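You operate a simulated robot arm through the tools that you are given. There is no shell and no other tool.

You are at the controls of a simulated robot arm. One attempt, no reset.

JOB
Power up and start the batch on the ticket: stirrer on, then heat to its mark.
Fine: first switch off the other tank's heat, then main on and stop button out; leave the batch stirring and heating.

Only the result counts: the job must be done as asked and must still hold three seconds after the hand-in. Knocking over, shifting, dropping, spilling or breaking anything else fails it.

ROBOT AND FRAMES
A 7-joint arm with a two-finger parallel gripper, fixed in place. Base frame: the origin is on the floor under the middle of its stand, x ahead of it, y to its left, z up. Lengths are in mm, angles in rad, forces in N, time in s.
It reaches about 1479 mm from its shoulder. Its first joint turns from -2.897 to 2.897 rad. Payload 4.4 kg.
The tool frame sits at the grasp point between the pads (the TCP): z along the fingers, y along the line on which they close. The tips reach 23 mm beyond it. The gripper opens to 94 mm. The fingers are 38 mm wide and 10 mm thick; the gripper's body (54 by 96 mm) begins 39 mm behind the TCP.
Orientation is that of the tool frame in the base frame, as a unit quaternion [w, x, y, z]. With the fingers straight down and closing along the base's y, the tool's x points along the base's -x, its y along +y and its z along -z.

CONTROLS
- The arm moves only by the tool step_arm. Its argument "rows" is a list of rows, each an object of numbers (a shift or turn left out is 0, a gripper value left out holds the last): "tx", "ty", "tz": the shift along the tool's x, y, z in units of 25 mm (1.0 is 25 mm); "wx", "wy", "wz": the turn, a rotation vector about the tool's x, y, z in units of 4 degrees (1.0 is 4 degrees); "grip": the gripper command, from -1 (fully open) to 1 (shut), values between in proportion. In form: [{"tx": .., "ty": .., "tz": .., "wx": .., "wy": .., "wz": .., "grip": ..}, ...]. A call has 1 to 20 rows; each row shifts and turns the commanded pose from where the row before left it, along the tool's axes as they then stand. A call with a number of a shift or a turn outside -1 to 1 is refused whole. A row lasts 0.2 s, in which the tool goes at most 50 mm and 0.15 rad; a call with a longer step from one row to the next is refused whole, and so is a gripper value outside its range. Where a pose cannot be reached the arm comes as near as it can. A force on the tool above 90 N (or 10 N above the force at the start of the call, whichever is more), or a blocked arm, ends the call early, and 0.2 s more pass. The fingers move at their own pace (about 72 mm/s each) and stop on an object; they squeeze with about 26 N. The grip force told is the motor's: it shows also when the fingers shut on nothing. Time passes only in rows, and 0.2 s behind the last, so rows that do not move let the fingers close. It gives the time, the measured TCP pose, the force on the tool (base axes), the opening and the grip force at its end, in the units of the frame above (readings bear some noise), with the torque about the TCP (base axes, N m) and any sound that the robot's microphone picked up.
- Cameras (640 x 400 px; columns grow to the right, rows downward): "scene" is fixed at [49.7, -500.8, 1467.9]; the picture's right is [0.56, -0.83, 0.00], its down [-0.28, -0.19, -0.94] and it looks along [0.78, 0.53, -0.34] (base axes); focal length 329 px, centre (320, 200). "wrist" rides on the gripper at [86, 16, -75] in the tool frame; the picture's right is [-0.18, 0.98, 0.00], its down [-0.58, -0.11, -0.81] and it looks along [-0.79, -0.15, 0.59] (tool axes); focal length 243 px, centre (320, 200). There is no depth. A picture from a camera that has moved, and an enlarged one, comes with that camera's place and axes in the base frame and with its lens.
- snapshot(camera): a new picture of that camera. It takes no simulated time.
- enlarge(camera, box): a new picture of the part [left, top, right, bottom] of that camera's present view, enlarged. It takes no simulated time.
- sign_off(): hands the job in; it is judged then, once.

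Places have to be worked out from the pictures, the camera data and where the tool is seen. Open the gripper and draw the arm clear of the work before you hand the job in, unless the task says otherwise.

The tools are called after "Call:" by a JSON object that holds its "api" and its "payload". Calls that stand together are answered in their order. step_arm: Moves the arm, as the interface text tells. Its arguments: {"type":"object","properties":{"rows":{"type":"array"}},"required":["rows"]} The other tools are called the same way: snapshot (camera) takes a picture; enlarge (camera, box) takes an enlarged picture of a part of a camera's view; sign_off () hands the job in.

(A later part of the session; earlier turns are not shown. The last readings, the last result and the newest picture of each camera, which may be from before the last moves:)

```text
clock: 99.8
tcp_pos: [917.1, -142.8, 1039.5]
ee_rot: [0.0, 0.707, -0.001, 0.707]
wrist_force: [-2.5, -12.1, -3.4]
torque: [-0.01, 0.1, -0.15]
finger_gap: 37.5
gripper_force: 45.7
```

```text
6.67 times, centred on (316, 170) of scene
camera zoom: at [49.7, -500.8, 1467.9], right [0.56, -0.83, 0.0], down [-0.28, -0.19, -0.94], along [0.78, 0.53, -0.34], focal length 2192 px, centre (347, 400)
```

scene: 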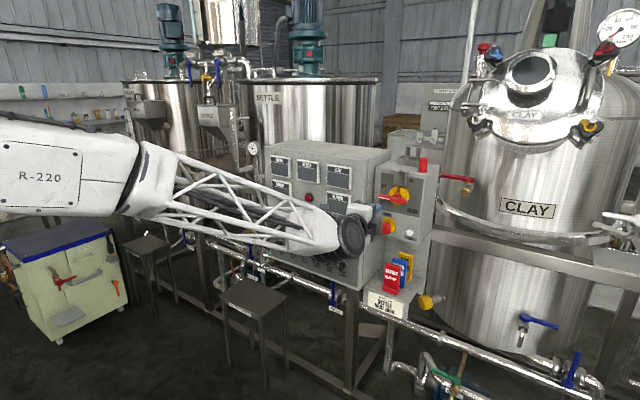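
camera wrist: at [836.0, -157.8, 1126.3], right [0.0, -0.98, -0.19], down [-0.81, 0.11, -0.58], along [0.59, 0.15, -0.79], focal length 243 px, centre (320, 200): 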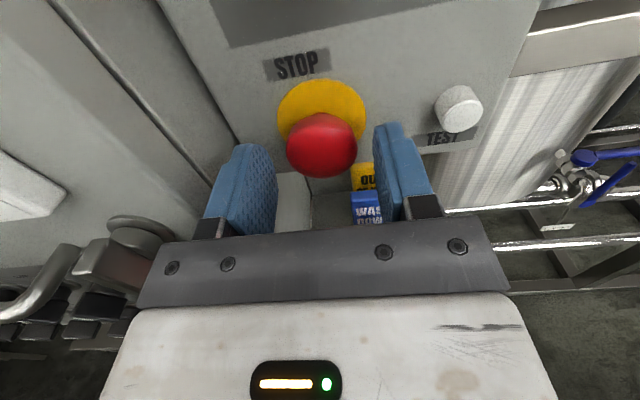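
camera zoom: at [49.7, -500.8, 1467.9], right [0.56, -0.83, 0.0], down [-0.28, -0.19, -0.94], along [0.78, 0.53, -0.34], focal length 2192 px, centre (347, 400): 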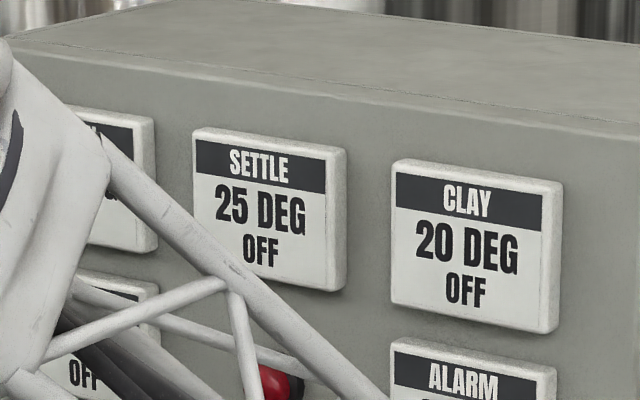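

The head is coming out with the gripper (more stem visible) with little resistance. I'll pull a few more mm until it stops.

Call:
{"api": "step_arm", "payload": {"rows": [{"tz": -0.06}, {"tz": -0.06}, {"tz": -0.06}, {}]}}

Call:
{"api": "enlarge", "payload": {"camera": "wrist", "box": [208, 60, 432, 200]}}

Call:
{"api": "enlarge", "payload": {"camera": "wrist", "box": [0, 60, 224, 200]}}

Call:
{"api": "enlarge", "payload": {"camera": "scene", "box": [316, 170, 380, 210]}}

```text
clock: 100.8
tcp_pos: [911.8, -142.4, 1039.5]
ee_rot: [-0.001, 0.707, 0.0, 0.707]
wrist_force: [35.9, -10.6, -7.3]
torque: [-0.05, -0.03, -0.05]
finger_gap: 37.7
gripper_force: 44.3
```

```text
2.86 times, centred on (320, 130) of wrist
camera zoom: at [836.9, -158.0, 1126.9], right [0.0, -0.98, -0.19], down [-0.81, 0.11, -0.58], along [0.59, 0.15, -0.79], focal length 693 px, centre (320, 400)
```

zoom: 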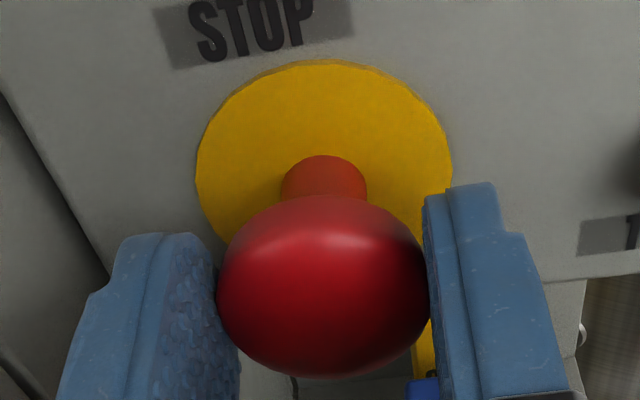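

```text
2.86 times, centred on (112, 130) of wrist
camera zoom: at [836.9, -158.0, 1126.9], right [0.0, -0.98, -0.19], down [-0.81, 0.11, -0.58], along [0.59, 0.15, -0.79], focal length 693 px, centre (914, 400)
```

zoom: 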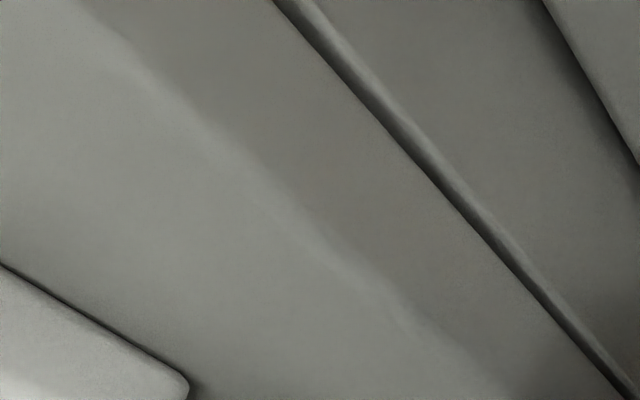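

```text
10.00 times, centred on (348, 190) of scene
camera zoom: at [49.7, -500.8, 1467.9], right [0.56, -0.83, 0.0], down [-0.28, -0.19, -0.94], along [0.78, 0.53, -0.34], focal length 3289 px, centre (40, 300)
```

zoom: 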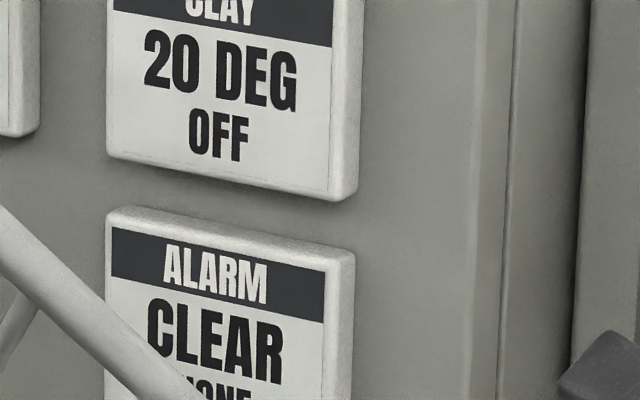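

ALARM now reads CLEAR and the pull has hit its end stop, so STOP is out. Releasing and backing out straight.

Call:
{"api": "step_arm", "payload": {"rows": [{"tz": 0.02}, {"grip": -0.15}, {}, {}, {"tz": -0.5}, {"tz": -1}, {"tz": -1}, {"tz": -1}, {"tz": -1}, {}]}}

Call:
{"api": "snapshot", "payload": {"camera": "wrist"}}

Call:
{"api": "enlarge", "payload": {"camera": "scene", "box": [260, 140, 388, 220]}}

Call:
{"api": "snapshot", "payload": {"camera": "scene"}}

```text
clock: 103.0
tcp_pos: [800.8, -140.8, 1040.6]
ee_rot: [-0.001, 0.707, 0.0, 0.708]
wrist_force: [0.1, 0.0, 0.0]
torque: [-0.02, 0.01, 0.03]
finger_gap: 54.0
gripper_force: 0.2
```

```text
taken
camera wrist: at [725.2, -158.1, 1125.6], right [0.0, -0.98, -0.19], down [-0.81, 0.11, -0.58], along [0.59, 0.15, -0.79], focal length 243 px, centre (320, 200)
```

wrist: 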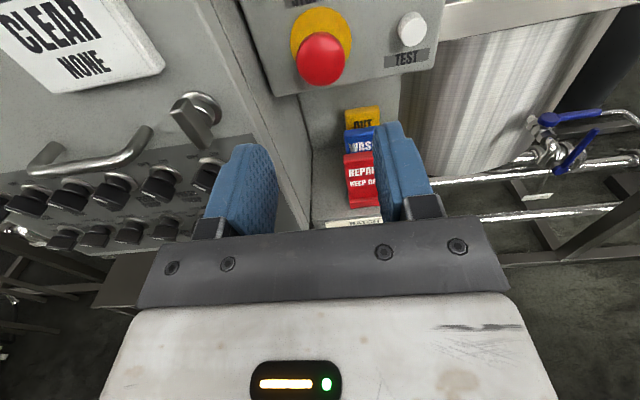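

```text
5.00 times, centred on (324, 180) of scene
camera zoom: at [49.7, -500.8, 1467.9], right [0.56, -0.83, 0.0], down [-0.28, -0.19, -0.94], along [0.78, 0.53, -0.34], focal length 1644 px, centre (300, 300)
```

zoom: 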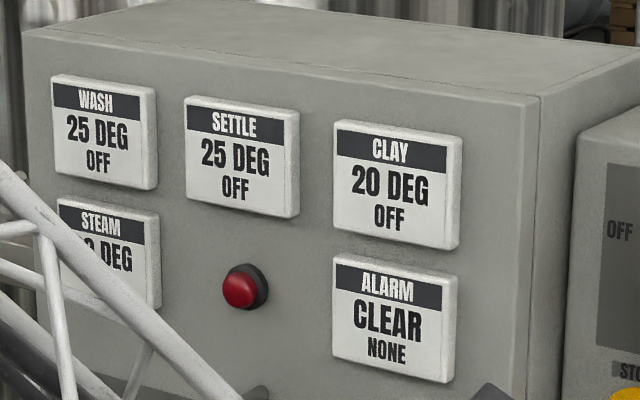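

```text
taken
```

scene: 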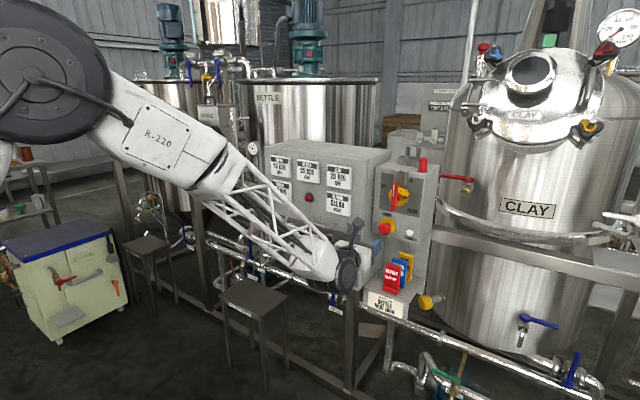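

Alarm is CLEAR/NONE with everything OFF. Now to SETTLE STIR (≈ y 203, z 969). I'll back off 50 mm and slide left, still at roll 180° with the camera above.

Call:
{"api": "step_arm", "payload": {"rows": [{"tz": -1}, {"tz": -1}, {"ty": -0.92, "tx": -0.19}, {"ty": -0.92, "tx": -0.19}, {"ty": -0.92, "tx": -0.19}, {"ty": -0.92, "tx": -0.19}, {"ty": -0.92, "tx": -0.19}, {"ty": -0.92, "tx": -0.19}, {"ty": -0.92, "tx": -0.19}, {"ty": -0.92, "tx": -0.19}, {"ty": -0.92, "tx": -0.19}, {"ty": -0.92, "tx": -0.19}, {"ty": -0.92, "tx": -0.19}, {"ty": -0.92, "tx": -0.19}, {"ty": -0.92, "tx": -0.19}, {"ty": -0.92, "tx": -0.19}, {"ty": -0.92, "tx": -0.19}, {"grip": 0.447}, {}]}}

Call:
{"api": "snapshot", "payload": {"camera": "wrist"}}

Call:
{"api": "snapshot", "payload": {"camera": "scene"}}

```text
clock: 107.0
tcp_pos: [734.2, -68.0, 1031.0]
ee_rot: [-0.01, 0.709, 0.009, 0.705]
wrist_force: [-0.7, 0.6, -0.4]
torque: [0.01, -0.01, -0.02]
finger_gap: 26.1
gripper_force: 0.0
out of reach, approached as far as the arm can: row 5, 6, 7, 8, 9, 10, 11, 12, 13, 14, 15, 16, 17
```

```text
taken
camera wrist: at [659.9, -85.8, 1117.5], right [0.03, -0.98, -0.19], down [-0.81, 0.09, -0.58], along [0.58, 0.17, -0.8], focal length 243 px, centre (320, 200)
```

wrist: 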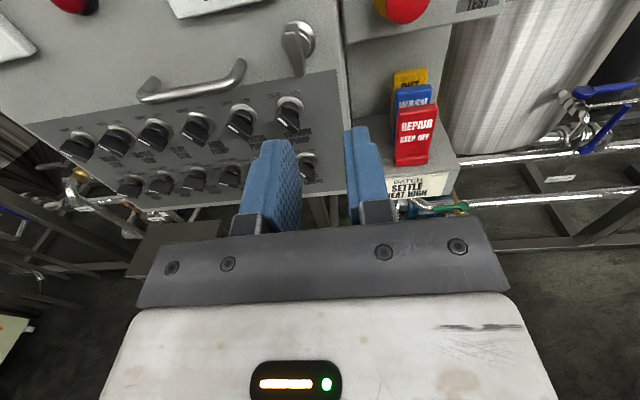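

```text
taken
```

scene: 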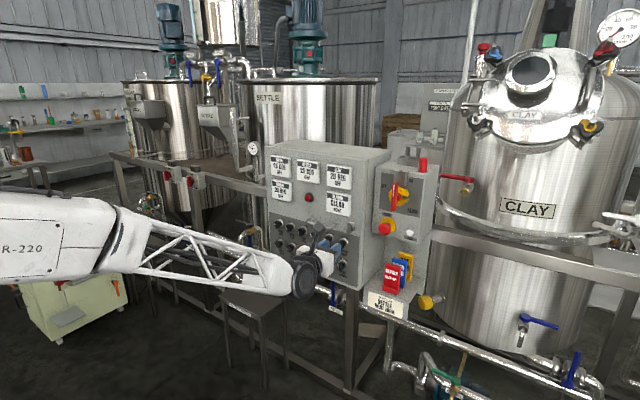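

Stopped at y≈−68, again the wrist branch (joint 5 would have to pass through its limit). I'll unwind: roll back here, pitch down, cross over while pointing down, then pitch forward on the other side. First rolling back.

Call:
{"api": "step_arm", "payload": {"rows": [{"tz": -1, "wz": -1}, {"wz": -1}, {"wz": -1}, {"wz": -1}, {"wz": -1}, {"wz": -1}, {"wz": -1}, {"wz": -1}, {"wz": -1}, {"wz": -1}, {"wz": -1}, {"wz": -1}, {"wz": -1}, {"wz": -1}, {"wz": -1}, {"wz": -1}, {"wz": -1}, {"wz": -1}, {"wz": -1}, {"wz": -1}]}}

Call:
{"api": "step_arm", "payload": {"rows": [{"wz": -1}, {"wz": -1}, {"wz": -1}, {"wz": -1}, {"wz": -1}, {"wz": -1}, {"wz": -1}, {"wz": -1}, {"wz": -1}, {"wz": -1}, {"wz": -1}, {"wz": -1}, {"wz": -1}, {"wz": -1}, {"wz": -1}, {"wz": -1}, {"wz": -1}, {"wz": -1}, {"wz": -1}, {"wz": -1}]}}

```text
clock: 111.2
tcp_pos: [706.2, -75.3, 1033.2]
ee_rot: [0.451, 0.539, 0.458, 0.544]
wrist_force: [-0.5, -0.1, -0.9]
torque: [0.02, 0.05, -0.03]
finger_gap: 25.8
gripper_force: 0.0
out of reach, approached as far as the arm can: row 1
```

```text
clock: 115.4
tcp_pos: [707.2, -75.4, 1031.5]
ee_rot: [0.695, 0.119, 0.698, 0.127]
wrist_force: [0.0, -0.7, 1.7]
torque: [0.03, 0.0, 0.0]
finger_gap: 25.9
gripper_force: 0.0
```

Roll is at +20°. Now pitching down to vertical here.

Call:
{"api": "step_arm", "payload": {"rows": [{"wx": 0.342, "wy": 0.94}, {"wx": 0.342, "wy": 0.94}, {"wx": 0.342, "wy": 0.94}, {"wx": 0.342, "wy": 0.94}, {"wx": 0.342, "wy": 0.94}, {"wx": 0.342, "wy": 0.94}, {"wx": 0.342, "wy": 0.94}, {"wx": 0.342, "wy": 0.94}, {"wx": 0.342, "wy": 0.94}, {"wx": 0.342, "wy": 0.94}, {"wx": 0.342, "wy": 0.94}, {"wx": 0.342, "wy": 0.94}, {"wx": 0.342, "wy": 0.94}, {"wx": 0.342, "wy": 0.94}, {"wx": 0.342, "wy": 0.94}, {"wx": 0.342, "wy": 0.94}, {"wx": 0.342, "wy": 0.94}, {"wx": 0.342, "wy": 0.94}, {"wx": 0.342, "wy": 0.94}, {"wx": 0.342, "wy": 0.94}]}}

Call:
{"api": "snapshot", "payload": {"camera": "scene"}}

```text
clock: 119.6
tcp_pos: [711.3, -67.1, 1047.3]
ee_rot: [0.162, 0.162, 0.972, 0.043]
wrist_force: [0.9, -0.6, -0.6]
torque: [0.01, -0.01, -0.02]
finger_gap: 25.8
gripper_force: 0.0
out of reach, approached as far as the arm can: row 12, 13, 14, 15
```

```text
taken
```

scene: 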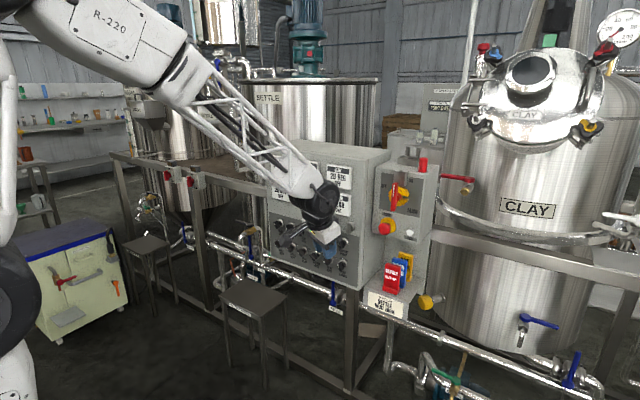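

Nearly vertical (19° left) with the elbow up. I'll finish levelling, then translate to y≈200.

Call:
{"api": "step_arm", "payload": {"rows": [{"wx": 0.39, "wy": 0.86}, {"wx": 0.39, "wy": 0.86}, {"wx": 0.39, "wy": 0.86}, {"wx": 0.39, "wy": 0.86}, {"wx": 0.39, "wy": 0.86}, {"ty": 0.92, "tx": 0.33, "tz": -0.2}, {"ty": 0.92, "tx": 0.33, "tz": -0.2}, {"ty": 0.92, "tx": 0.33, "tz": -0.2}, {"ty": 0.92, "tx": 0.33, "tz": -0.2}, {"ty": 0.92, "tx": 0.33, "tz": -0.2}, {"ty": 0.92, "tx": 0.33, "tz": -0.2}, {"ty": 0.92, "tx": 0.33, "tz": -0.2}, {"ty": 0.92, "tx": 0.33, "tz": -0.2}, {"ty": 0.92, "tx": 0.33, "tz": -0.2}, {"ty": 0.92, "tx": 0.33, "tz": -0.2}, {"ty": 0.92, "tx": 0.33, "tz": -0.2}, {}]}}

Call:
{"api": "snapshot", "payload": {"camera": "scene"}}

```text
clock: 123.2
tcp_pos: [706.7, 200.6, 1102.9]
ee_rot: [0.004, 0.164, 0.986, 0.002]
wrist_force: [0.2, 0.7, -0.4]
torque: [-0.01, 0.02, 0.02]
finger_gap: 26.0
gripper_force: 0.0
```

```text
taken
```

scene: 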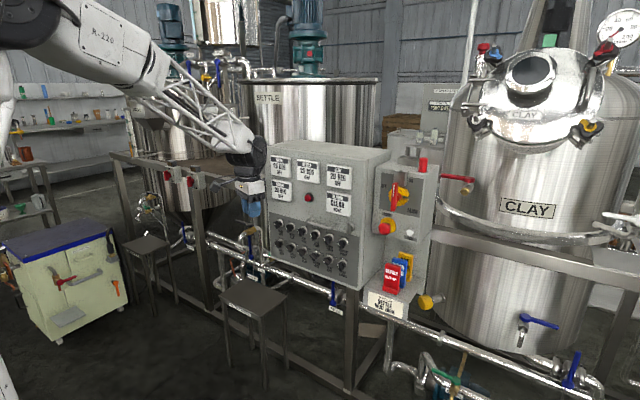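

Pointing down at y≈200, all reachable. Now yawing −169° (to −150°) before pitching forward.

Call:
{"api": "step_arm", "payload": {"rows": [{"wz": -1}, {"wz": -1}, {"wz": -1}, {"wz": -1}, {"wz": -1}, {"wz": -1}, {"wz": -1}, {"wz": -1}, {"wz": -1}, {"wz": -1}, {"wz": -1}, {"wz": -1}, {"wz": -1}, {"wz": -1}, {"wz": -1}, {"wz": -1}, {"wz": -1}, {"wz": -1}, {"wz": -1}, {"wz": -1}]}}

Call:
{"api": "step_arm", "payload": {"rows": [{"wz": -1}, {"wz": -1}, {"wz": -1}, {"wz": -1}, {"wz": -1}, {"wz": -1}, {"wz": -1}, {"wz": -1}, {"wz": -1}, {"wz": -1}, {"wz": -1}, {"wz": -1}, {"wz": -1}, {"wz": -1}, {"wz": -1}, {"wz": -1}, {"wz": -1}, {"wz": -1}, {"wz": -1}, {"wz": -1}]}}

```text
clock: 127.4
tcp_pos: [707.6, 201.0, 1102.8]
ee_rot: [0.003, -0.509, 0.861, -0.002]
wrist_force: [-0.4, 0.3, -0.8]
torque: [-0.01, 0.02, 0.0]
finger_gap: 26.0
gripper_force: 0.1
```

```text
clock: 131.6
tcp_pos: [708.5, 201.2, 1101.3]
ee_rot: [-0.002, 0.943, -0.333, 0.004]
wrist_force: [0.1, 0.0, 0.7]
torque: [-0.03, 0.02, 0.0]
finger_gap: 25.9
gripper_force: 0.0
```

Yaw at −141°. Pitching forward now (about base y).

Call:
{"api": "step_arm", "payload": {"rows": [{"wx": 0.628, "wy": 0.778}, {"wx": 0.628, "wy": 0.778}, {"wx": 0.628, "wy": 0.778}, {"wx": 0.628, "wy": 0.778}, {"wx": 0.628, "wy": 0.778}, {"wx": 0.628, "wy": 0.778}, {"wx": 0.628, "wy": 0.778}, {"wx": 0.628, "wy": 0.778}, {"wx": 0.628, "wy": 0.778}, {"wx": 0.628, "wy": 0.778}, {"wx": 0.628, "wy": 0.778}, {"wx": 0.628, "wy": 0.778}, {"wx": 0.628, "wy": 0.778}, {"wx": 0.628, "wy": 0.778}, {"wx": 0.628, "wy": 0.778}, {"wx": 0.628, "wy": 0.778}]}}

Call:
{"api": "snapshot", "payload": {"camera": "scene"}}

```text
clock: 135.0
tcp_pos: [706.1, 199.3, 1103.5]
ee_rot: [-0.177, 0.797, -0.282, 0.503]
wrist_force: [-0.1, -0.3, 0.3]
torque: [-0.02, 0.03, 0.02]
finger_gap: 26.0
gripper_force: 0.1
```

```text
taken
```

scene: 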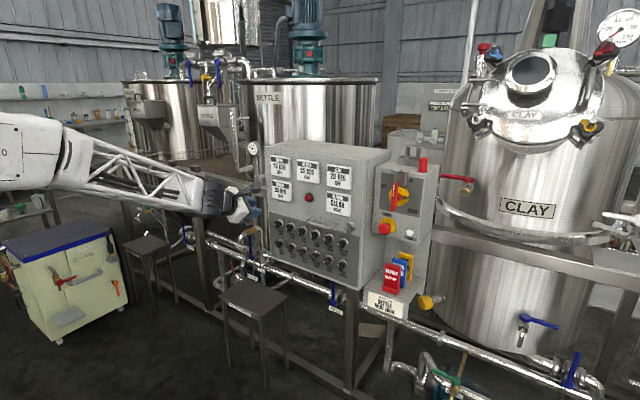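

Pitched 64° with no limits. Continuing the remaining 26°.

Call:
{"api": "step_arm", "payload": {"rows": [{"wx": 0.628, "wy": 0.778}, {"wx": 0.628, "wy": 0.778}, {"wx": 0.628, "wy": 0.778}, {"wx": 0.628, "wy": 0.778}, {"wx": 0.628, "wy": 0.778}, {"wx": 0.628, "wy": 0.778}, {"wx": 0.314, "wy": 0.389}, {}]}}

Call:
{"api": "snapshot", "payload": {"camera": "scene"}}

```text
clock: 136.8
tcp_pos: [705.7, 202.1, 1101.8]
ee_rot: [-0.236, 0.664, -0.235, 0.67]
wrist_force: [-0.1, -0.6, 0.3]
torque: [0.01, -0.02, -0.02]
finger_gap: 26.0
gripper_force: 0.0
```

```text
taken
```

scene: 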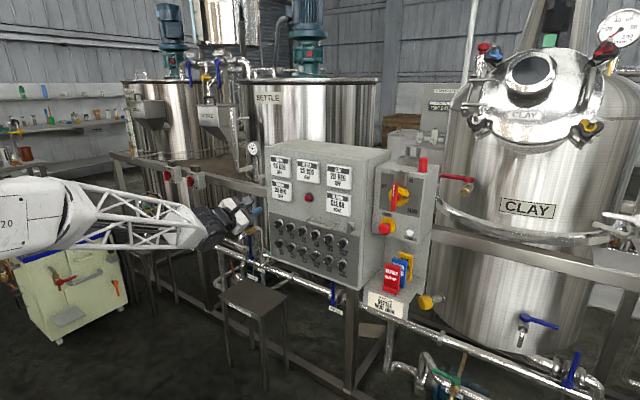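

Facing forward at roll −141°. Descending to the stir-knob height and rolling on to −210° to match the OFF bar angle (−30°).

Call:
{"api": "step_arm", "payload": {"rows": [{"tx": -0.83, "ty": 0.67}, {"tx": -0.83, "ty": 0.67}, {"tx": -0.83, "ty": 0.67}, {"tx": -0.83, "ty": 0.67}, {"tx": -0.83, "ty": 0.67}, {"wz": -1}, {"wz": -1}, {"wz": -1}, {"wz": -1}, {"wz": -1}, {"wz": -1}, {"wz": -1}, {"wz": -1}, {"wz": -1}, {"wz": -1}, {}]}}

Call:
{"api": "step_arm", "payload": {"rows": [{"wz": -1}, {"wz": -1}, {"wz": -1}, {"wz": -1}, {"wz": -1}, {"wz": -1}, {"wz": -1}, {"wz": -0.2}, {"tz": 1}, {"tz": 1}, {"tz": 1}, {}]}}

Call:
{"api": "snapshot", "payload": {"camera": "wrist"}}

Call:
{"api": "snapshot", "payload": {"camera": "scene"}}

```text
clock: 140.2
tcp_pos: [707.2, 200.4, 968.4]
ee_rot: [0.007, 0.705, 0.006, 0.709]
wrist_force: [-0.5, -0.5, 1.2]
torque: [0.01, -0.03, 0.01]
finger_gap: 26.0
gripper_force: 0.0
```

```text
clock: 142.8
tcp_pos: [783.4, 202.1, 968.8]
ee_rot: [0.184, 0.681, 0.18, 0.686]
wrist_force: [-1.1, -0.2, 1.0]
torque: [0.02, 0.02, 0.0]
finger_gap: 25.6
gripper_force: 0.2
```

```text
taken
camera wrist: at [708.0, 231.4, 1050.7], right [0.0, -0.94, 0.33], down [-0.8, -0.19, -0.56], along [0.6, -0.27, -0.76], focal length 243 px, centre (320, 200)
```

wrist: 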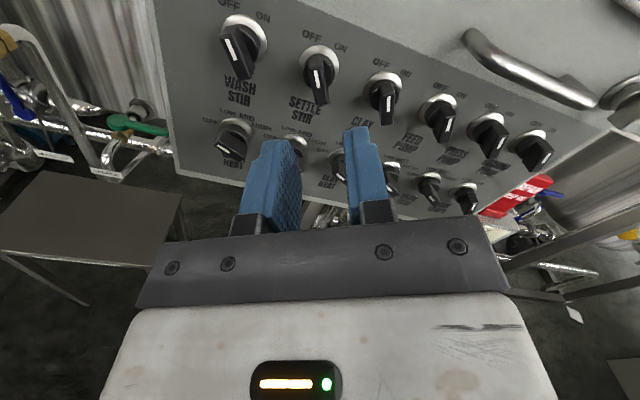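

```text
taken
```

scene: 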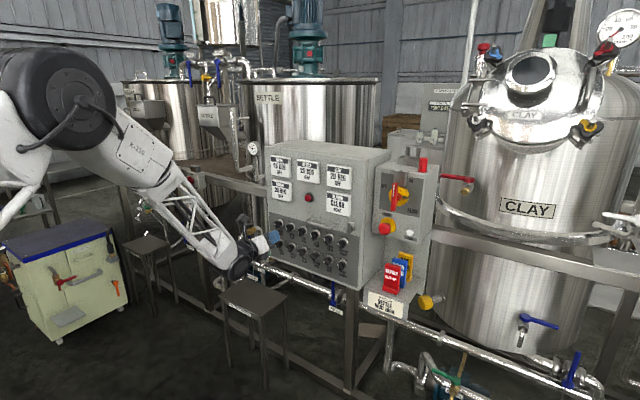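

The SETTLE STIR knob is directly ahead (at ~(320,75) in the view). Enlarging to measure alignment.

Call:
{"api": "enlarge", "payload": {"camera": "wrist", "box": [240, 20, 400, 120]}}

```text
4.00 times, centred on (320, 70) of wrist
camera zoom: at [708.0, 231.4, 1050.7], right [0.0, -0.94, 0.33], down [-0.8, -0.19, -0.56], along [0.6, -0.27, -0.76], focal length 970 px, centre (320, 720)
```

zoom: 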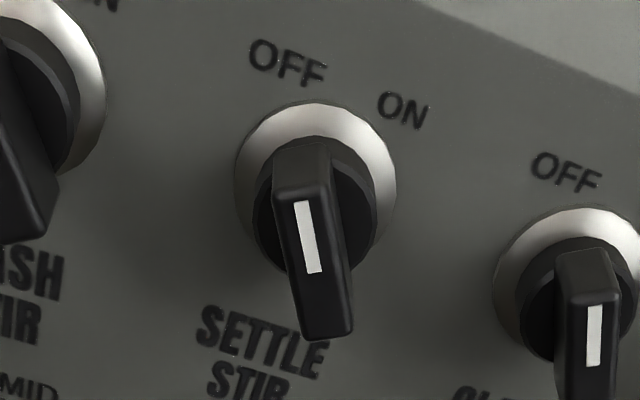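

The bar lies along the finger direction within ~1–2 mm. Advancing to the same depth that worked for the other knob (TCP x≈858) and checking.

Call:
{"api": "step_arm", "payload": {"rows": [{"tx": -0.05, "tz": 0.6}, {"tz": 0.8}, {"tz": 0.8}, {"tz": 0.5}, {"tz": 0.3}, {}]}}

Call:
{"api": "enlarge", "payload": {"camera": "wrist", "box": [224, 80, 416, 200]}}

Call:
{"api": "enlarge", "payload": {"camera": "scene", "box": [240, 205, 336, 265]}}

```text
clock: 144.2
tcp_pos: [858.3, 200.3, 967.8]
ee_rot: [0.183, 0.681, 0.182, 0.686]
wrist_force: [0.1, 0.2, 0.7]
torque: [0.01, 0.0, 0.01]
finger_gap: 25.7
gripper_force: 0.2
```

```text
3.33 times, centred on (320, 140) of wrist
camera zoom: at [782.0, 230.2, 1050.7], right [0.0, -0.94, 0.33], down [-0.8, -0.19, -0.56], along [0.6, -0.27, -0.76], focal length 809 px, centre (320, 400)
```

zoom: 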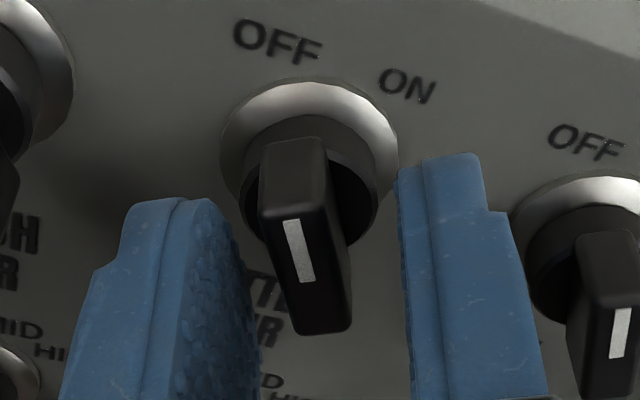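

```text
6.67 times, centred on (288, 235) of scene
camera zoom: at [49.7, -500.8, 1467.9], right [0.56, -0.83, 0.0], down [-0.28, -0.19, -0.94], along [0.78, 0.53, -0.34], focal length 2192 px, centre (533, -33)
```

zoom: 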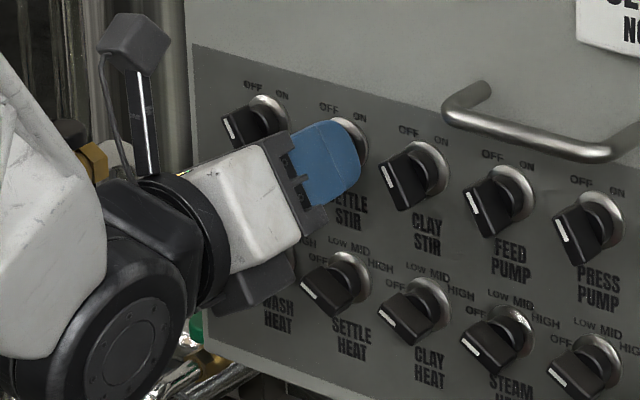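

The bar is centred between the pads. Closing.

Call:
{"api": "step_arm", "payload": {"rows": [{"grip": 1}, {}, {}, {}]}}

```text
clock: 145.2
tcp_pos: [857.4, 202.5, 968.5]
ee_rot: [0.183, 0.681, 0.182, 0.685]
wrist_force: [12.6, 47.3, -18.5]
torque: [-0.02, 0.18, 1.02]
finger_gap: 9.9
gripper_force: 45.0
```

Gripped, with ~50 N side load meaning ~2 mm off; easing along that direction.

Call:
{"api": "step_arm", "payload": {"rows": [{"ty": -0.05}, {"ty": -0.04}, {}]}}

```text
clock: 146.0
tcp_pos: [856.8, 202.7, 967.9]
ee_rot: [0.183, 0.681, 0.183, 0.685]
wrist_force: [-7.9, 30.8, -6.8]
torque: [-0.01, 0.51, 0.52]
finger_gap: 9.6
gripper_force: 44.6
```

Call:
{"api": "step_arm", "payload": {"rows": [{"ty": -0.06}, {"ty": -0.03}, {}]}}

```text
clock: 146.8
tcp_pos: [858.4, 202.0, 967.1]
ee_rot: [0.183, 0.681, 0.181, 0.686]
wrist_force: [-38.1, -27.7, 15.3]
torque: [0.01, -0.15, -0.23]
finger_gap: 10.1
gripper_force: 44.7
```

Slightly over-corrected; halving it back, then turning clockwise in steps.

Call:
{"api": "step_arm", "payload": {"rows": [{"ty": 0.04, "tz": -0.02}, {"wz": 0.6}, {"wz": 0.6}, {"wz": 0.6}, {"wz": 0.6}, {"wz": 0.6}, {"wz": 0.6}]}}

```text
clock: 148.4
tcp_pos: [859.0, 203.3, 967.4]
ee_rot: [0.096, 0.698, 0.094, 0.704]
wrist_force: [23.1, -49.0, 17.5]
torque: [0.01, 0.49, -0.83]
finger_gap: 9.7
gripper_force: 44.8
```

Side load builds while turning (bar centre offset along the fingers). I'll ease and shift ~2 mm down the bar, then keep turning.

Call:
{"api": "step_arm", "payload": {"rows": [{"ty": 0.06, "tx": -0.05}, {"tx": -0.05}, {"wz": 0.6}, {"wz": 0.6}, {"wz": 0.6}, {"wz": 0.6}, {}]}}

Call:
{"api": "enlarge", "payload": {"camera": "wrist", "box": [224, 80, 416, 200]}}

```text
clock: 150.0
tcp_pos: [857.5, 200.8, 965.1]
ee_rot: [0.037, 0.703, 0.036, 0.709]
wrist_force: [-3.1, -6.5, 37.8]
torque: [0.02, -0.79, -0.09]
finger_gap: 10.0
gripper_force: 45.3
```

```text
3.33 times, centred on (320, 140) of wrist
camera zoom: at [781.7, 195.1, 1051.3], right [0.0, -1.0, -0.08], down [-0.8, 0.05, -0.6], along [0.6, 0.07, -0.8], focal length 809 px, centre (320, 400)
```

zoom: 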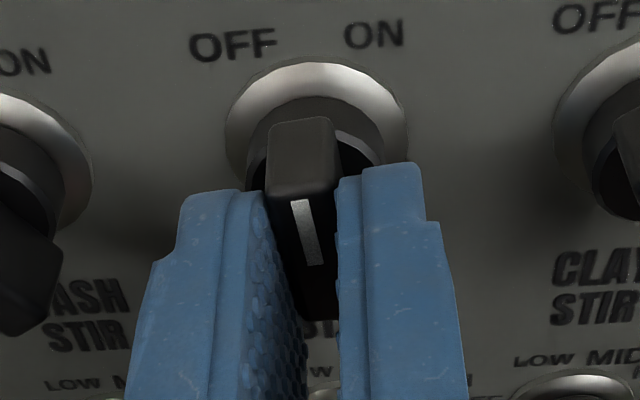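

The bar is at about −6°, side load small now. Continuing clockwise.

Call:
{"api": "step_arm", "payload": {"rows": [{"wz": 0.6}, {"wz": 0.6}, {"wz": 0.6}, {"wz": 0.6}, {"wz": 0.6}, {"wz": 0.6}, {"wz": 0.6}, {}]}}

```text
clock: 151.8
tcp_pos: [858.6, 203.5, 964.5]
ee_rot: [-0.068, 0.702, -0.066, 0.706]
wrist_force: [8.5, 53.8, 16.9]
torque: [-0.22, -0.6, 0.78]
finger_gap: 9.8
gripper_force: 45.4
```

Load reversed sign (the switch seems to be snapping toward ON). Easing and finishing the turn to +30°.

Call:
{"api": "step_arm", "payload": {"rows": [{"ty": -0.07}, {"wz": 0.6}, {"wz": 0.6}, {"wz": 0.6}, {"wz": 0.6}, {}]}}

Call:
{"api": "enlarge", "payload": {"camera": "wrist", "box": [224, 80, 416, 200]}}

Call:
{"api": "enlarge", "payload": {"camera": "scene", "box": [260, 140, 388, 220]}}

```text
clock: 153.2
tcp_pos: [857.7, 204.4, 964.8]
ee_rot: [-0.126, 0.694, -0.125, 0.698]
wrist_force: [12.8, 46.2, 4.7]
torque: [-0.14, -0.65, 0.48]
finger_gap: 10.1
gripper_force: 44.6
```

```text
3.33 times, centred on (320, 140) of wrist
camera zoom: at [781.9, 158.5, 1039.1], right [0.0, -0.86, -0.52], down [-0.8, 0.31, -0.51], along [0.6, 0.42, -0.69], focal length 809 px, centre (320, 400)
```

zoom: 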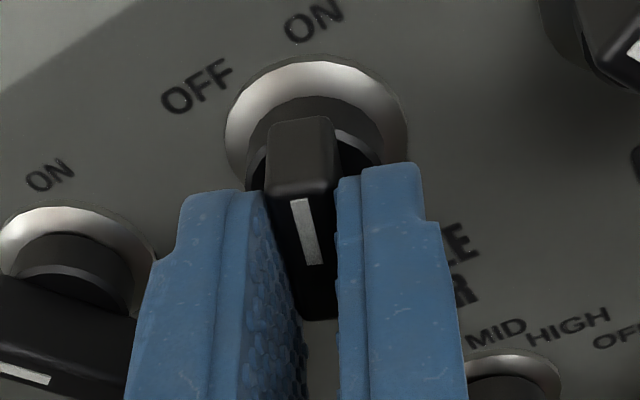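

```text
5.00 times, centred on (324, 180) of scene
camera zoom: at [49.7, -500.8, 1467.9], right [0.56, -0.83, 0.0], down [-0.28, -0.19, -0.94], along [0.78, 0.53, -0.34], focal length 1644 px, centre (300, 300)
```

zoom: 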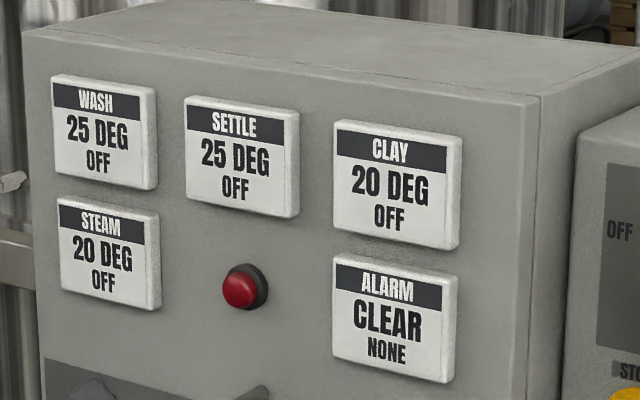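

Bar at +20°, not yet fully ON. Easing and turning the last 10° plus a little.

Call:
{"api": "step_arm", "payload": {"rows": [{"ty": -0.07}, {"wz": 0.6}, {"wz": 0.6}, {"wz": 0.6}, {"wz": 0.6}, {"wz": 0.5}, {}]}}

Call:
{"api": "enlarge", "payload": {"camera": "wrist", "box": [224, 80, 416, 200]}}

Call:
{"api": "enlarge", "payload": {"camera": "scene", "box": [260, 140, 388, 220]}}

```text
clock: 154.8
tcp_pos: [857.5, 205.0, 966.7]
ee_rot: [-0.196, 0.677, -0.195, 0.682]
wrist_force: [-17.9, 3.1, 2.0]
torque: [-1.37, 0.13, -0.11]
finger_gap: 10.3
gripper_force: 44.7
```

```text
3.33 times, centred on (320, 140) of wrist
camera zoom: at [781.9, 145.0, 1028.7], right [0.0, -0.73, -0.68], down [-0.8, 0.4, -0.44], along [0.6, 0.55, -0.59], focal length 809 px, centre (320, 400)
```

zoom: 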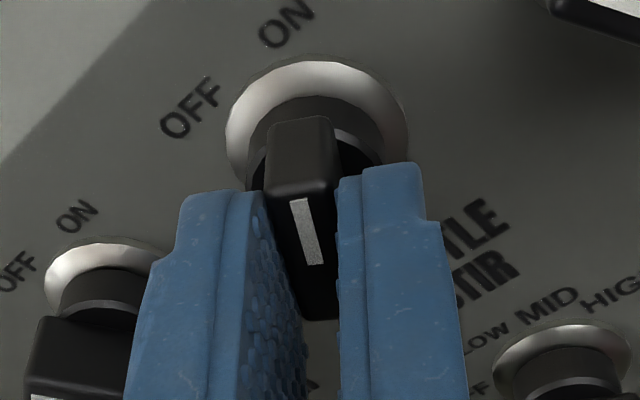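

```text
5.00 times, centred on (324, 180) of scene
camera zoom: at [49.7, -500.8, 1467.9], right [0.56, -0.83, 0.0], down [-0.28, -0.19, -0.94], along [0.78, 0.53, -0.34], focal length 1644 px, centre (300, 300)
```

zoom: 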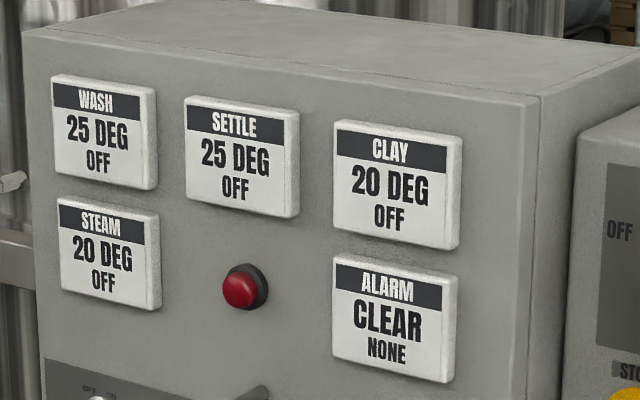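

Torque −1.4 N·m shows the stop: the knob is at ON (+30°). I'll undo 2°, open, back out, and check the signs of the stirrer running.

Call:
{"api": "step_arm", "payload": {"rows": [{"wz": -0.5}, {"grip": 0.447}, {}, {"tz": -0.5}, {"tz": -1}, {"tz": -1}, {}]}}

Call:
{"api": "snapshot", "payload": {"camera": "wrist"}}

Call:
{"api": "snapshot", "payload": {"camera": "scene"}}

Call:
{"api": "enlarge", "payload": {"camera": "scene", "box": [155, 155, 219, 195]}}

Call:
{"api": "enlarge", "payload": {"camera": "scene", "box": [260, 210, 356, 270]}}

Call:
{"api": "enlarge", "payload": {"camera": "scene", "box": [260, 140, 356, 200]}}

```text
clock: 156.4
tcp_pos: [794.8, 205.5, 965.5]
ee_rot: [-0.184, 0.68, -0.184, 0.685]
wrist_force: [-0.4, 0.4, 0.0]
torque: [-0.01, -0.02, 0.03]
finger_gap: 25.8
gripper_force: 0.1
```

```text
taken
camera wrist: at [719.5, 148.3, 1030.4], right [0.0, -0.76, -0.65], down [-0.8, 0.39, -0.45], along [0.6, 0.53, -0.61], focal length 243 px, centre (320, 200)
```

wrist: 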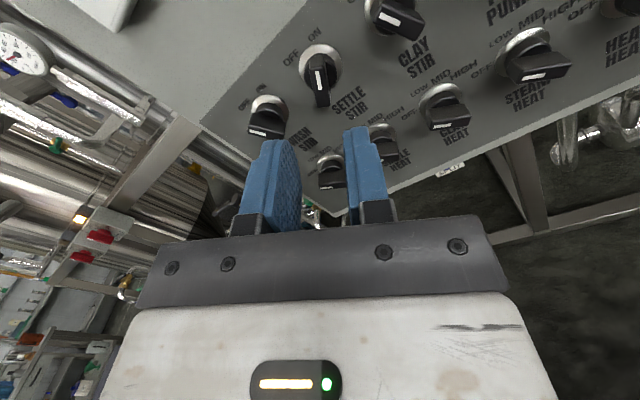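

```text
taken
```

scene: 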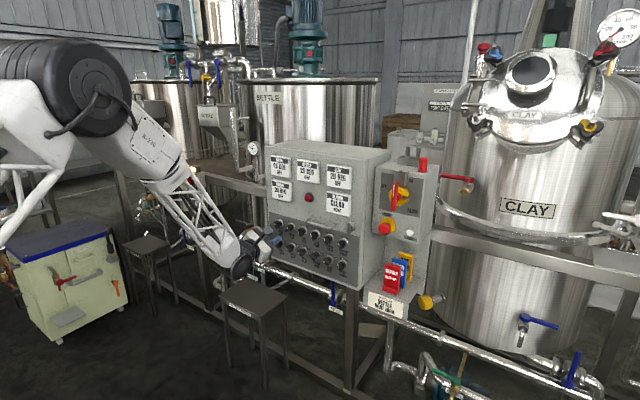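

```text
10.00 times, centred on (187, 175) of scene
camera zoom: at [49.7, -500.8, 1467.9], right [0.56, -0.83, 0.0], down [-0.28, -0.19, -0.94], along [0.78, 0.53, -0.34], focal length 3289 px, centre (1650, 450)
```

zoom: 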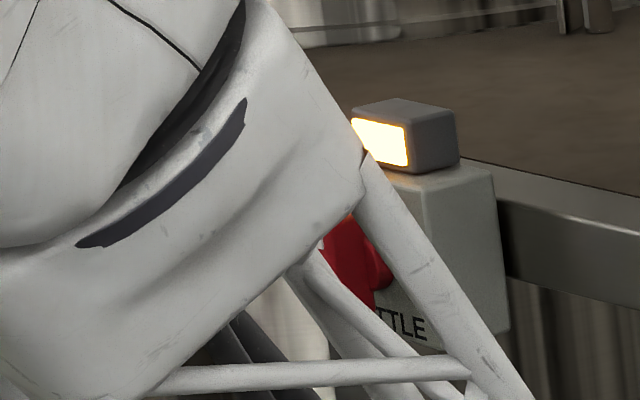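

```text
6.67 times, centred on (308, 240) of scene
camera zoom: at [49.7, -500.8, 1467.9], right [0.56, -0.83, 0.0], down [-0.28, -0.19, -0.94], along [0.78, 0.53, -0.34], focal length 2192 px, centre (400, -67)
```

zoom: 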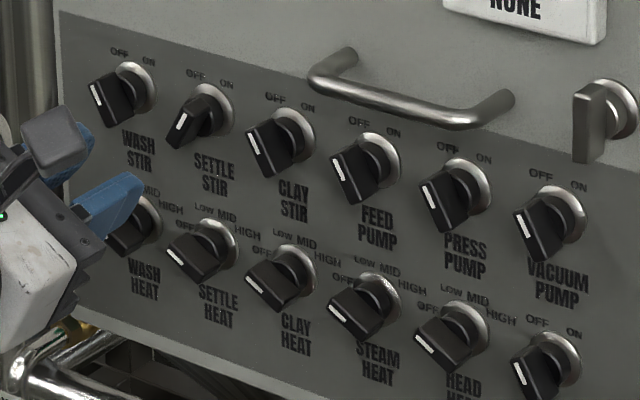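

```text
6.67 times, centred on (308, 170) of scene
camera zoom: at [49.7, -500.8, 1467.9], right [0.56, -0.83, 0.0], down [-0.28, -0.19, -0.94], along [0.78, 0.53, -0.34], focal length 2192 px, centre (400, 400)
```

zoom: 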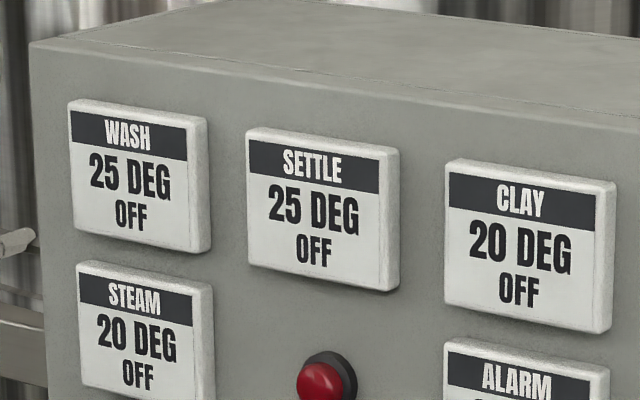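

The amber lamp on the SETTLE isolator is lit: the stirrer is running. Now SETTLE HEAT (≈ y 203, z 885.5): backing off slightly, moving down and rolling to −240° to match its OFF bar (−60°).

Call:
{"api": "step_arm", "payload": {"rows": [{"tz": -1}, {"tx": -0.9, "ty": 0.565}, {"tx": -0.9, "ty": 0.565}, {"tx": -0.9, "ty": 0.565}, {"wz": -1}, {"wz": -1}, {"wz": -1}, {"wz": -1}, {"wz": -1}, {"wz": -1}, {"wz": -1}, {"wz": -1}, {"wz": -1}, {"wz": -1}, {"wz": -1}, {"wz": -1}]}}

Call:
{"api": "step_arm", "payload": {"rows": [{"wz": -1}, {"wz": -1}, {"wz": -1}, {"wz": -1}, {"wz": -1}, {"wz": -1}, {"wz": -1}, {"wz": -1}, {"wz": -1}, {"wz": -1}, {"wz": -0.5}, {}]}}

Call:
{"api": "snapshot", "payload": {"camera": "wrist"}}

Call:
{"api": "enlarge", "payload": {"camera": "wrist", "box": [240, 20, 400, 120]}}

```text
clock: 159.8
tcp_pos: [770.9, 202.1, 886.8]
ee_rot: [0.11, 0.696, 0.11, 0.701]
wrist_force: [0.1, -0.7, -0.5]
torque: [0.02, 0.0, 0.02]
finger_gap: 26.1
gripper_force: 0.1
```

```text
clock: 162.4
tcp_pos: [770.2, 202.2, 885.9]
ee_rot: [0.354, 0.611, 0.351, 0.615]
wrist_force: [0.1, 0.3, -0.2]
torque: [0.01, 0.0, -0.04]
finger_gap: 25.9
gripper_force: 0.0
```

```text
taken
camera wrist: at [695.5, 269.1, 941.8], right [-0.01, -0.65, 0.76], down [-0.8, -0.45, -0.39], along [0.59, -0.61, -0.52], focal length 243 px, centre (320, 200)
```

wrist: 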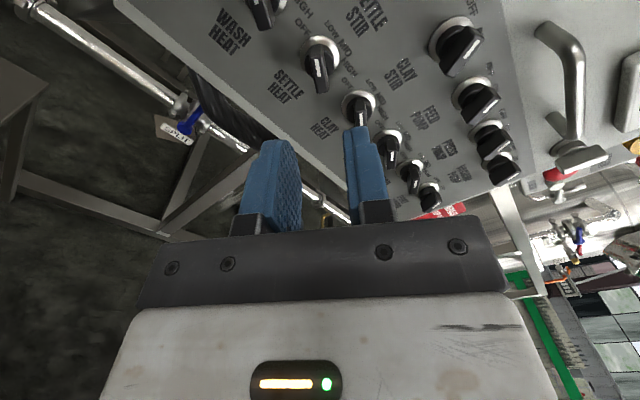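

```text
4.00 times, centred on (320, 70) of wrist
camera zoom: at [695.5, 269.1, 941.8], right [-0.01, -0.65, 0.76], down [-0.8, -0.45, -0.39], along [0.59, -0.61, -0.52], focal length 970 px, centre (320, 720)
```

zoom: 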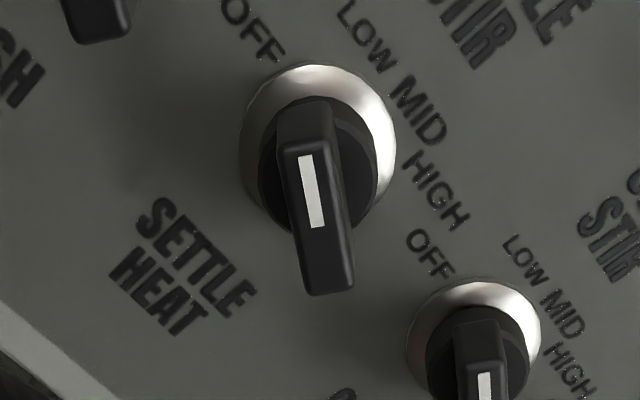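

Alignment is within 1 mm laterally. Shifting 2 mm along the bar toward its centre and advancing to grip depth.

Call:
{"api": "step_arm", "payload": {"rows": [{"tx": -0.1, "tz": 0.9}, {"tz": 0.9}, {"tz": 0.8}, {"tz": 0.5}, {"tz": 0.4}, {}]}}

Call:
{"api": "enlarge", "payload": {"camera": "wrist", "box": [224, 80, 416, 200]}}

Call:
{"api": "enlarge", "payload": {"camera": "scene", "box": [250, 205, 346, 265]}}

```text
clock: 163.8
tcp_pos: [859.3, 200.5, 884.8]
ee_rot: [0.354, 0.611, 0.352, 0.614]
wrist_force: [-0.6, 0.0, -0.3]
torque: [0.02, 0.02, 0.02]
finger_gap: 25.8
gripper_force: 0.1
```

```text
3.33 times, centred on (320, 140) of wrist
camera zoom: at [783.8, 267.3, 941.7], right [-0.01, -0.65, 0.76], down [-0.8, -0.45, -0.39], along [0.59, -0.61, -0.52], focal length 809 px, centre (320, 400)
```

zoom: 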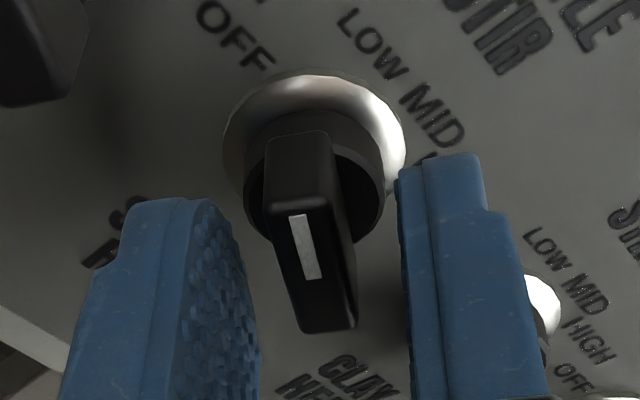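

```text
6.67 times, centred on (298, 235) of scene
camera zoom: at [49.7, -500.8, 1467.9], right [0.56, -0.83, 0.0], down [-0.28, -0.19, -0.94], along [0.78, 0.53, -0.34], focal length 2192 px, centre (467, -33)
```

zoom: 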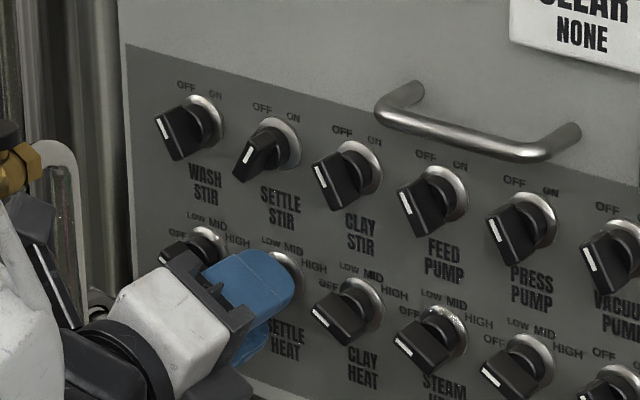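

Compared with the earlier gripped view the bar sits ~1.3 mm to the left; correcting that and closing.

Call:
{"api": "step_arm", "payload": {"rows": [{"ty": -0.055}, {}, {"grip": 1}, {}, {}, {}]}}

```text
clock: 165.2
tcp_pos: [859.0, 200.5, 884.1]
ee_rot: [0.355, 0.611, 0.351, 0.615]
wrist_force: [-6.5, -10.3, 11.0]
torque: [0.06, 0.17, -0.15]
finger_gap: 10.0
gripper_force: 44.9
```

Clean grip with low load. Turning clockwise from OFF toward HIGH in steps.

Call:
{"api": "step_arm", "payload": {"rows": [{"wz": 0.6}, {"wz": 0.6}, {"wz": 0.6}, {"wz": 0.6}, {"wz": 0.6}, {"wz": 0.6}, {"wz": 0.6}, {"wz": 0.6}]}}

```text
clock: 167.0
tcp_pos: [860.1, 201.1, 883.7]
ee_rot: [0.247, 0.66, 0.245, 0.666]
wrist_force: [26.0, 12.1, 6.4]
torque: [0.05, 0.6, -0.14]
finger_gap: 10.1
gripper_force: 44.7
```

Load stays low; the knob is at about −41°. Continuing.

Call:
{"api": "step_arm", "payload": {"rows": [{"wz": 0.6}, {"wz": 0.6}, {"wz": 0.6}, {"wz": 0.6}, {"wz": 0.6}, {"wz": 0.6}, {"wz": 0.6}, {"wz": 0.6}, {"wz": 0.6}]}}

```text
clock: 169.0
tcp_pos: [858.0, 202.1, 883.5]
ee_rot: [0.118, 0.695, 0.117, 0.7]
wrist_force: [-3.0, 37.2, 5.4]
torque: [-0.09, 0.12, 0.66]
finger_gap: 10.1
gripper_force: 45.3
```

At about −19° (LOW). Easing ~1.2 mm and continuing.

Call:
{"api": "step_arm", "payload": {"rows": [{"ty": -0.05}, {"wz": 0.6}, {"wz": 0.6}, {"wz": 0.6}, {"wz": 0.6}, {"wz": 0.6}, {"wz": 0.6}, {"wz": 0.6}, {"wz": 0.6}]}}

```text
clock: 171.0
tcp_pos: [859.2, 202.2, 883.1]
ee_rot: [-0.003, 0.704, 0.0, 0.71]
wrist_force: [-11.0, 28.9, 7.7]
torque: [-0.07, -1.5, 0.5]
finger_gap: 10.2
gripper_force: 45.1
```

At 0° now. Easing and continuing.

Call:
{"api": "step_arm", "payload": {"rows": [{"ty": -0.04}, {"wz": 0.6}, {"wz": 0.6}, {"wz": 0.6}, {"wz": 0.6}, {"wz": 0.6}, {"wz": 0.6}, {"wz": 0.6}, {"wz": 0.6}]}}

Call:
{"api": "enlarge", "payload": {"camera": "wrist", "box": [224, 80, 416, 200]}}

```text
clock: 173.0
tcp_pos: [858.6, 204.1, 883.0]
ee_rot: [-0.12, 0.694, -0.118, 0.7]
wrist_force: [-17.6, 29.3, 20.7]
torque: [-0.13, -0.28, 0.4]
finger_gap: 9.7
gripper_force: 45.3
```

```text
3.33 times, centred on (320, 140) of wrist
camera zoom: at [782.9, 159.7, 958.6], right [0.0, -0.87, -0.5], down [-0.8, 0.3, -0.52], along [0.6, 0.4, -0.69], focal length 809 px, centre (320, 400)
```

zoom: 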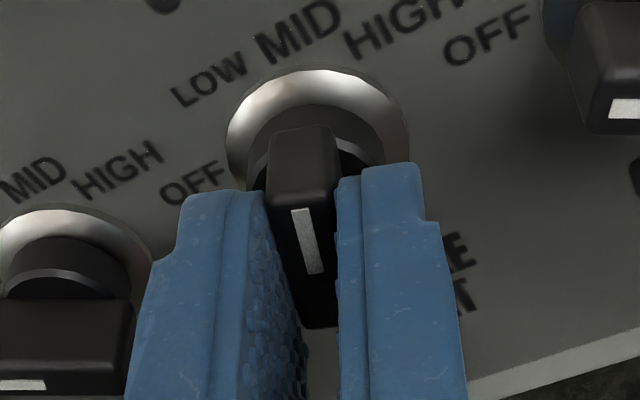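

At +20° (MID). Easing and continuing to HIGH.

Call:
{"api": "step_arm", "payload": {"rows": [{"ty": -0.05}, {"wz": 0.6}, {"wz": 0.6}, {"wz": 0.6}, {"wz": 0.6}, {"wz": 0.6}, {"wz": 0.6}, {"wz": 0.6}, {"wz": 0.6}]}}

```text
clock: 175.0
tcp_pos: [858.0, 204.2, 884.0]
ee_rot: [-0.234, 0.665, -0.233, 0.67]
wrist_force: [4.1, 16.0, 6.4]
torque: [-0.06, 0.38, 0.44]
finger_gap: 9.8
gripper_force: 44.5
```

At about +39°, low load. Final ~22° to HIGH.

Call:
{"api": "step_arm", "payload": {"rows": [{"ty": -0.02}, {"wz": 0.6}, {"wz": 0.6}, {"wz": 0.6}, {"wz": 0.6}, {"wz": 0.6}, {"wz": 0.6}, {"wz": 0.6}, {"wz": 0.6}, {"wz": 0.5}, {}]}}

Call:
{"api": "enlarge", "payload": {"camera": "wrist", "box": [224, 80, 416, 200]}}

Call:
{"api": "enlarge", "payload": {"camera": "scene", "box": [260, 140, 388, 220]}}

```text
clock: 177.4
tcp_pos: [858.9, 204.0, 884.5]
ee_rot: [-0.354, 0.61, -0.351, 0.615]
wrist_force: [5.1, 21.2, 9.2]
torque: [-0.05, -0.1, -0.17]
finger_gap: 10.0
gripper_force: 45.1
```

```text
3.33 times, centred on (320, 140) of wrist
camera zoom: at [783.3, 122.2, 913.2], right [0.01, -0.34, -0.94], down [-0.8, 0.56, -0.2], along [0.59, 0.76, -0.27], focal length 809 px, centre (320, 400)
```

zoom: 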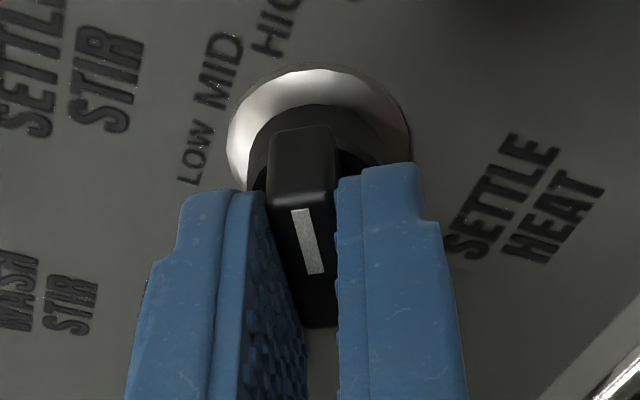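

```text
5.00 times, centred on (324, 180) of scene
camera zoom: at [49.7, -500.8, 1467.9], right [0.56, -0.83, 0.0], down [-0.28, -0.19, -0.94], along [0.78, 0.53, -0.34], focal length 1644 px, centre (300, 300)
```

zoom: 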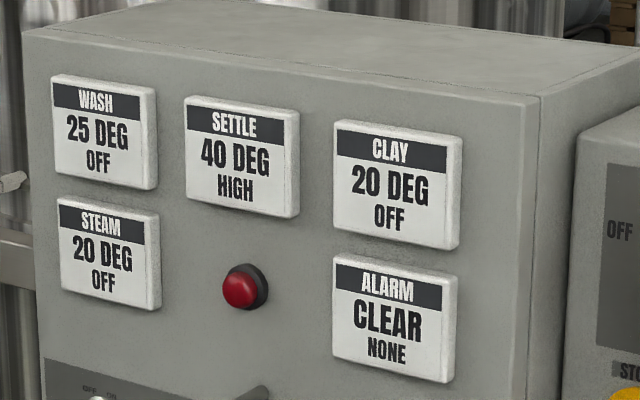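

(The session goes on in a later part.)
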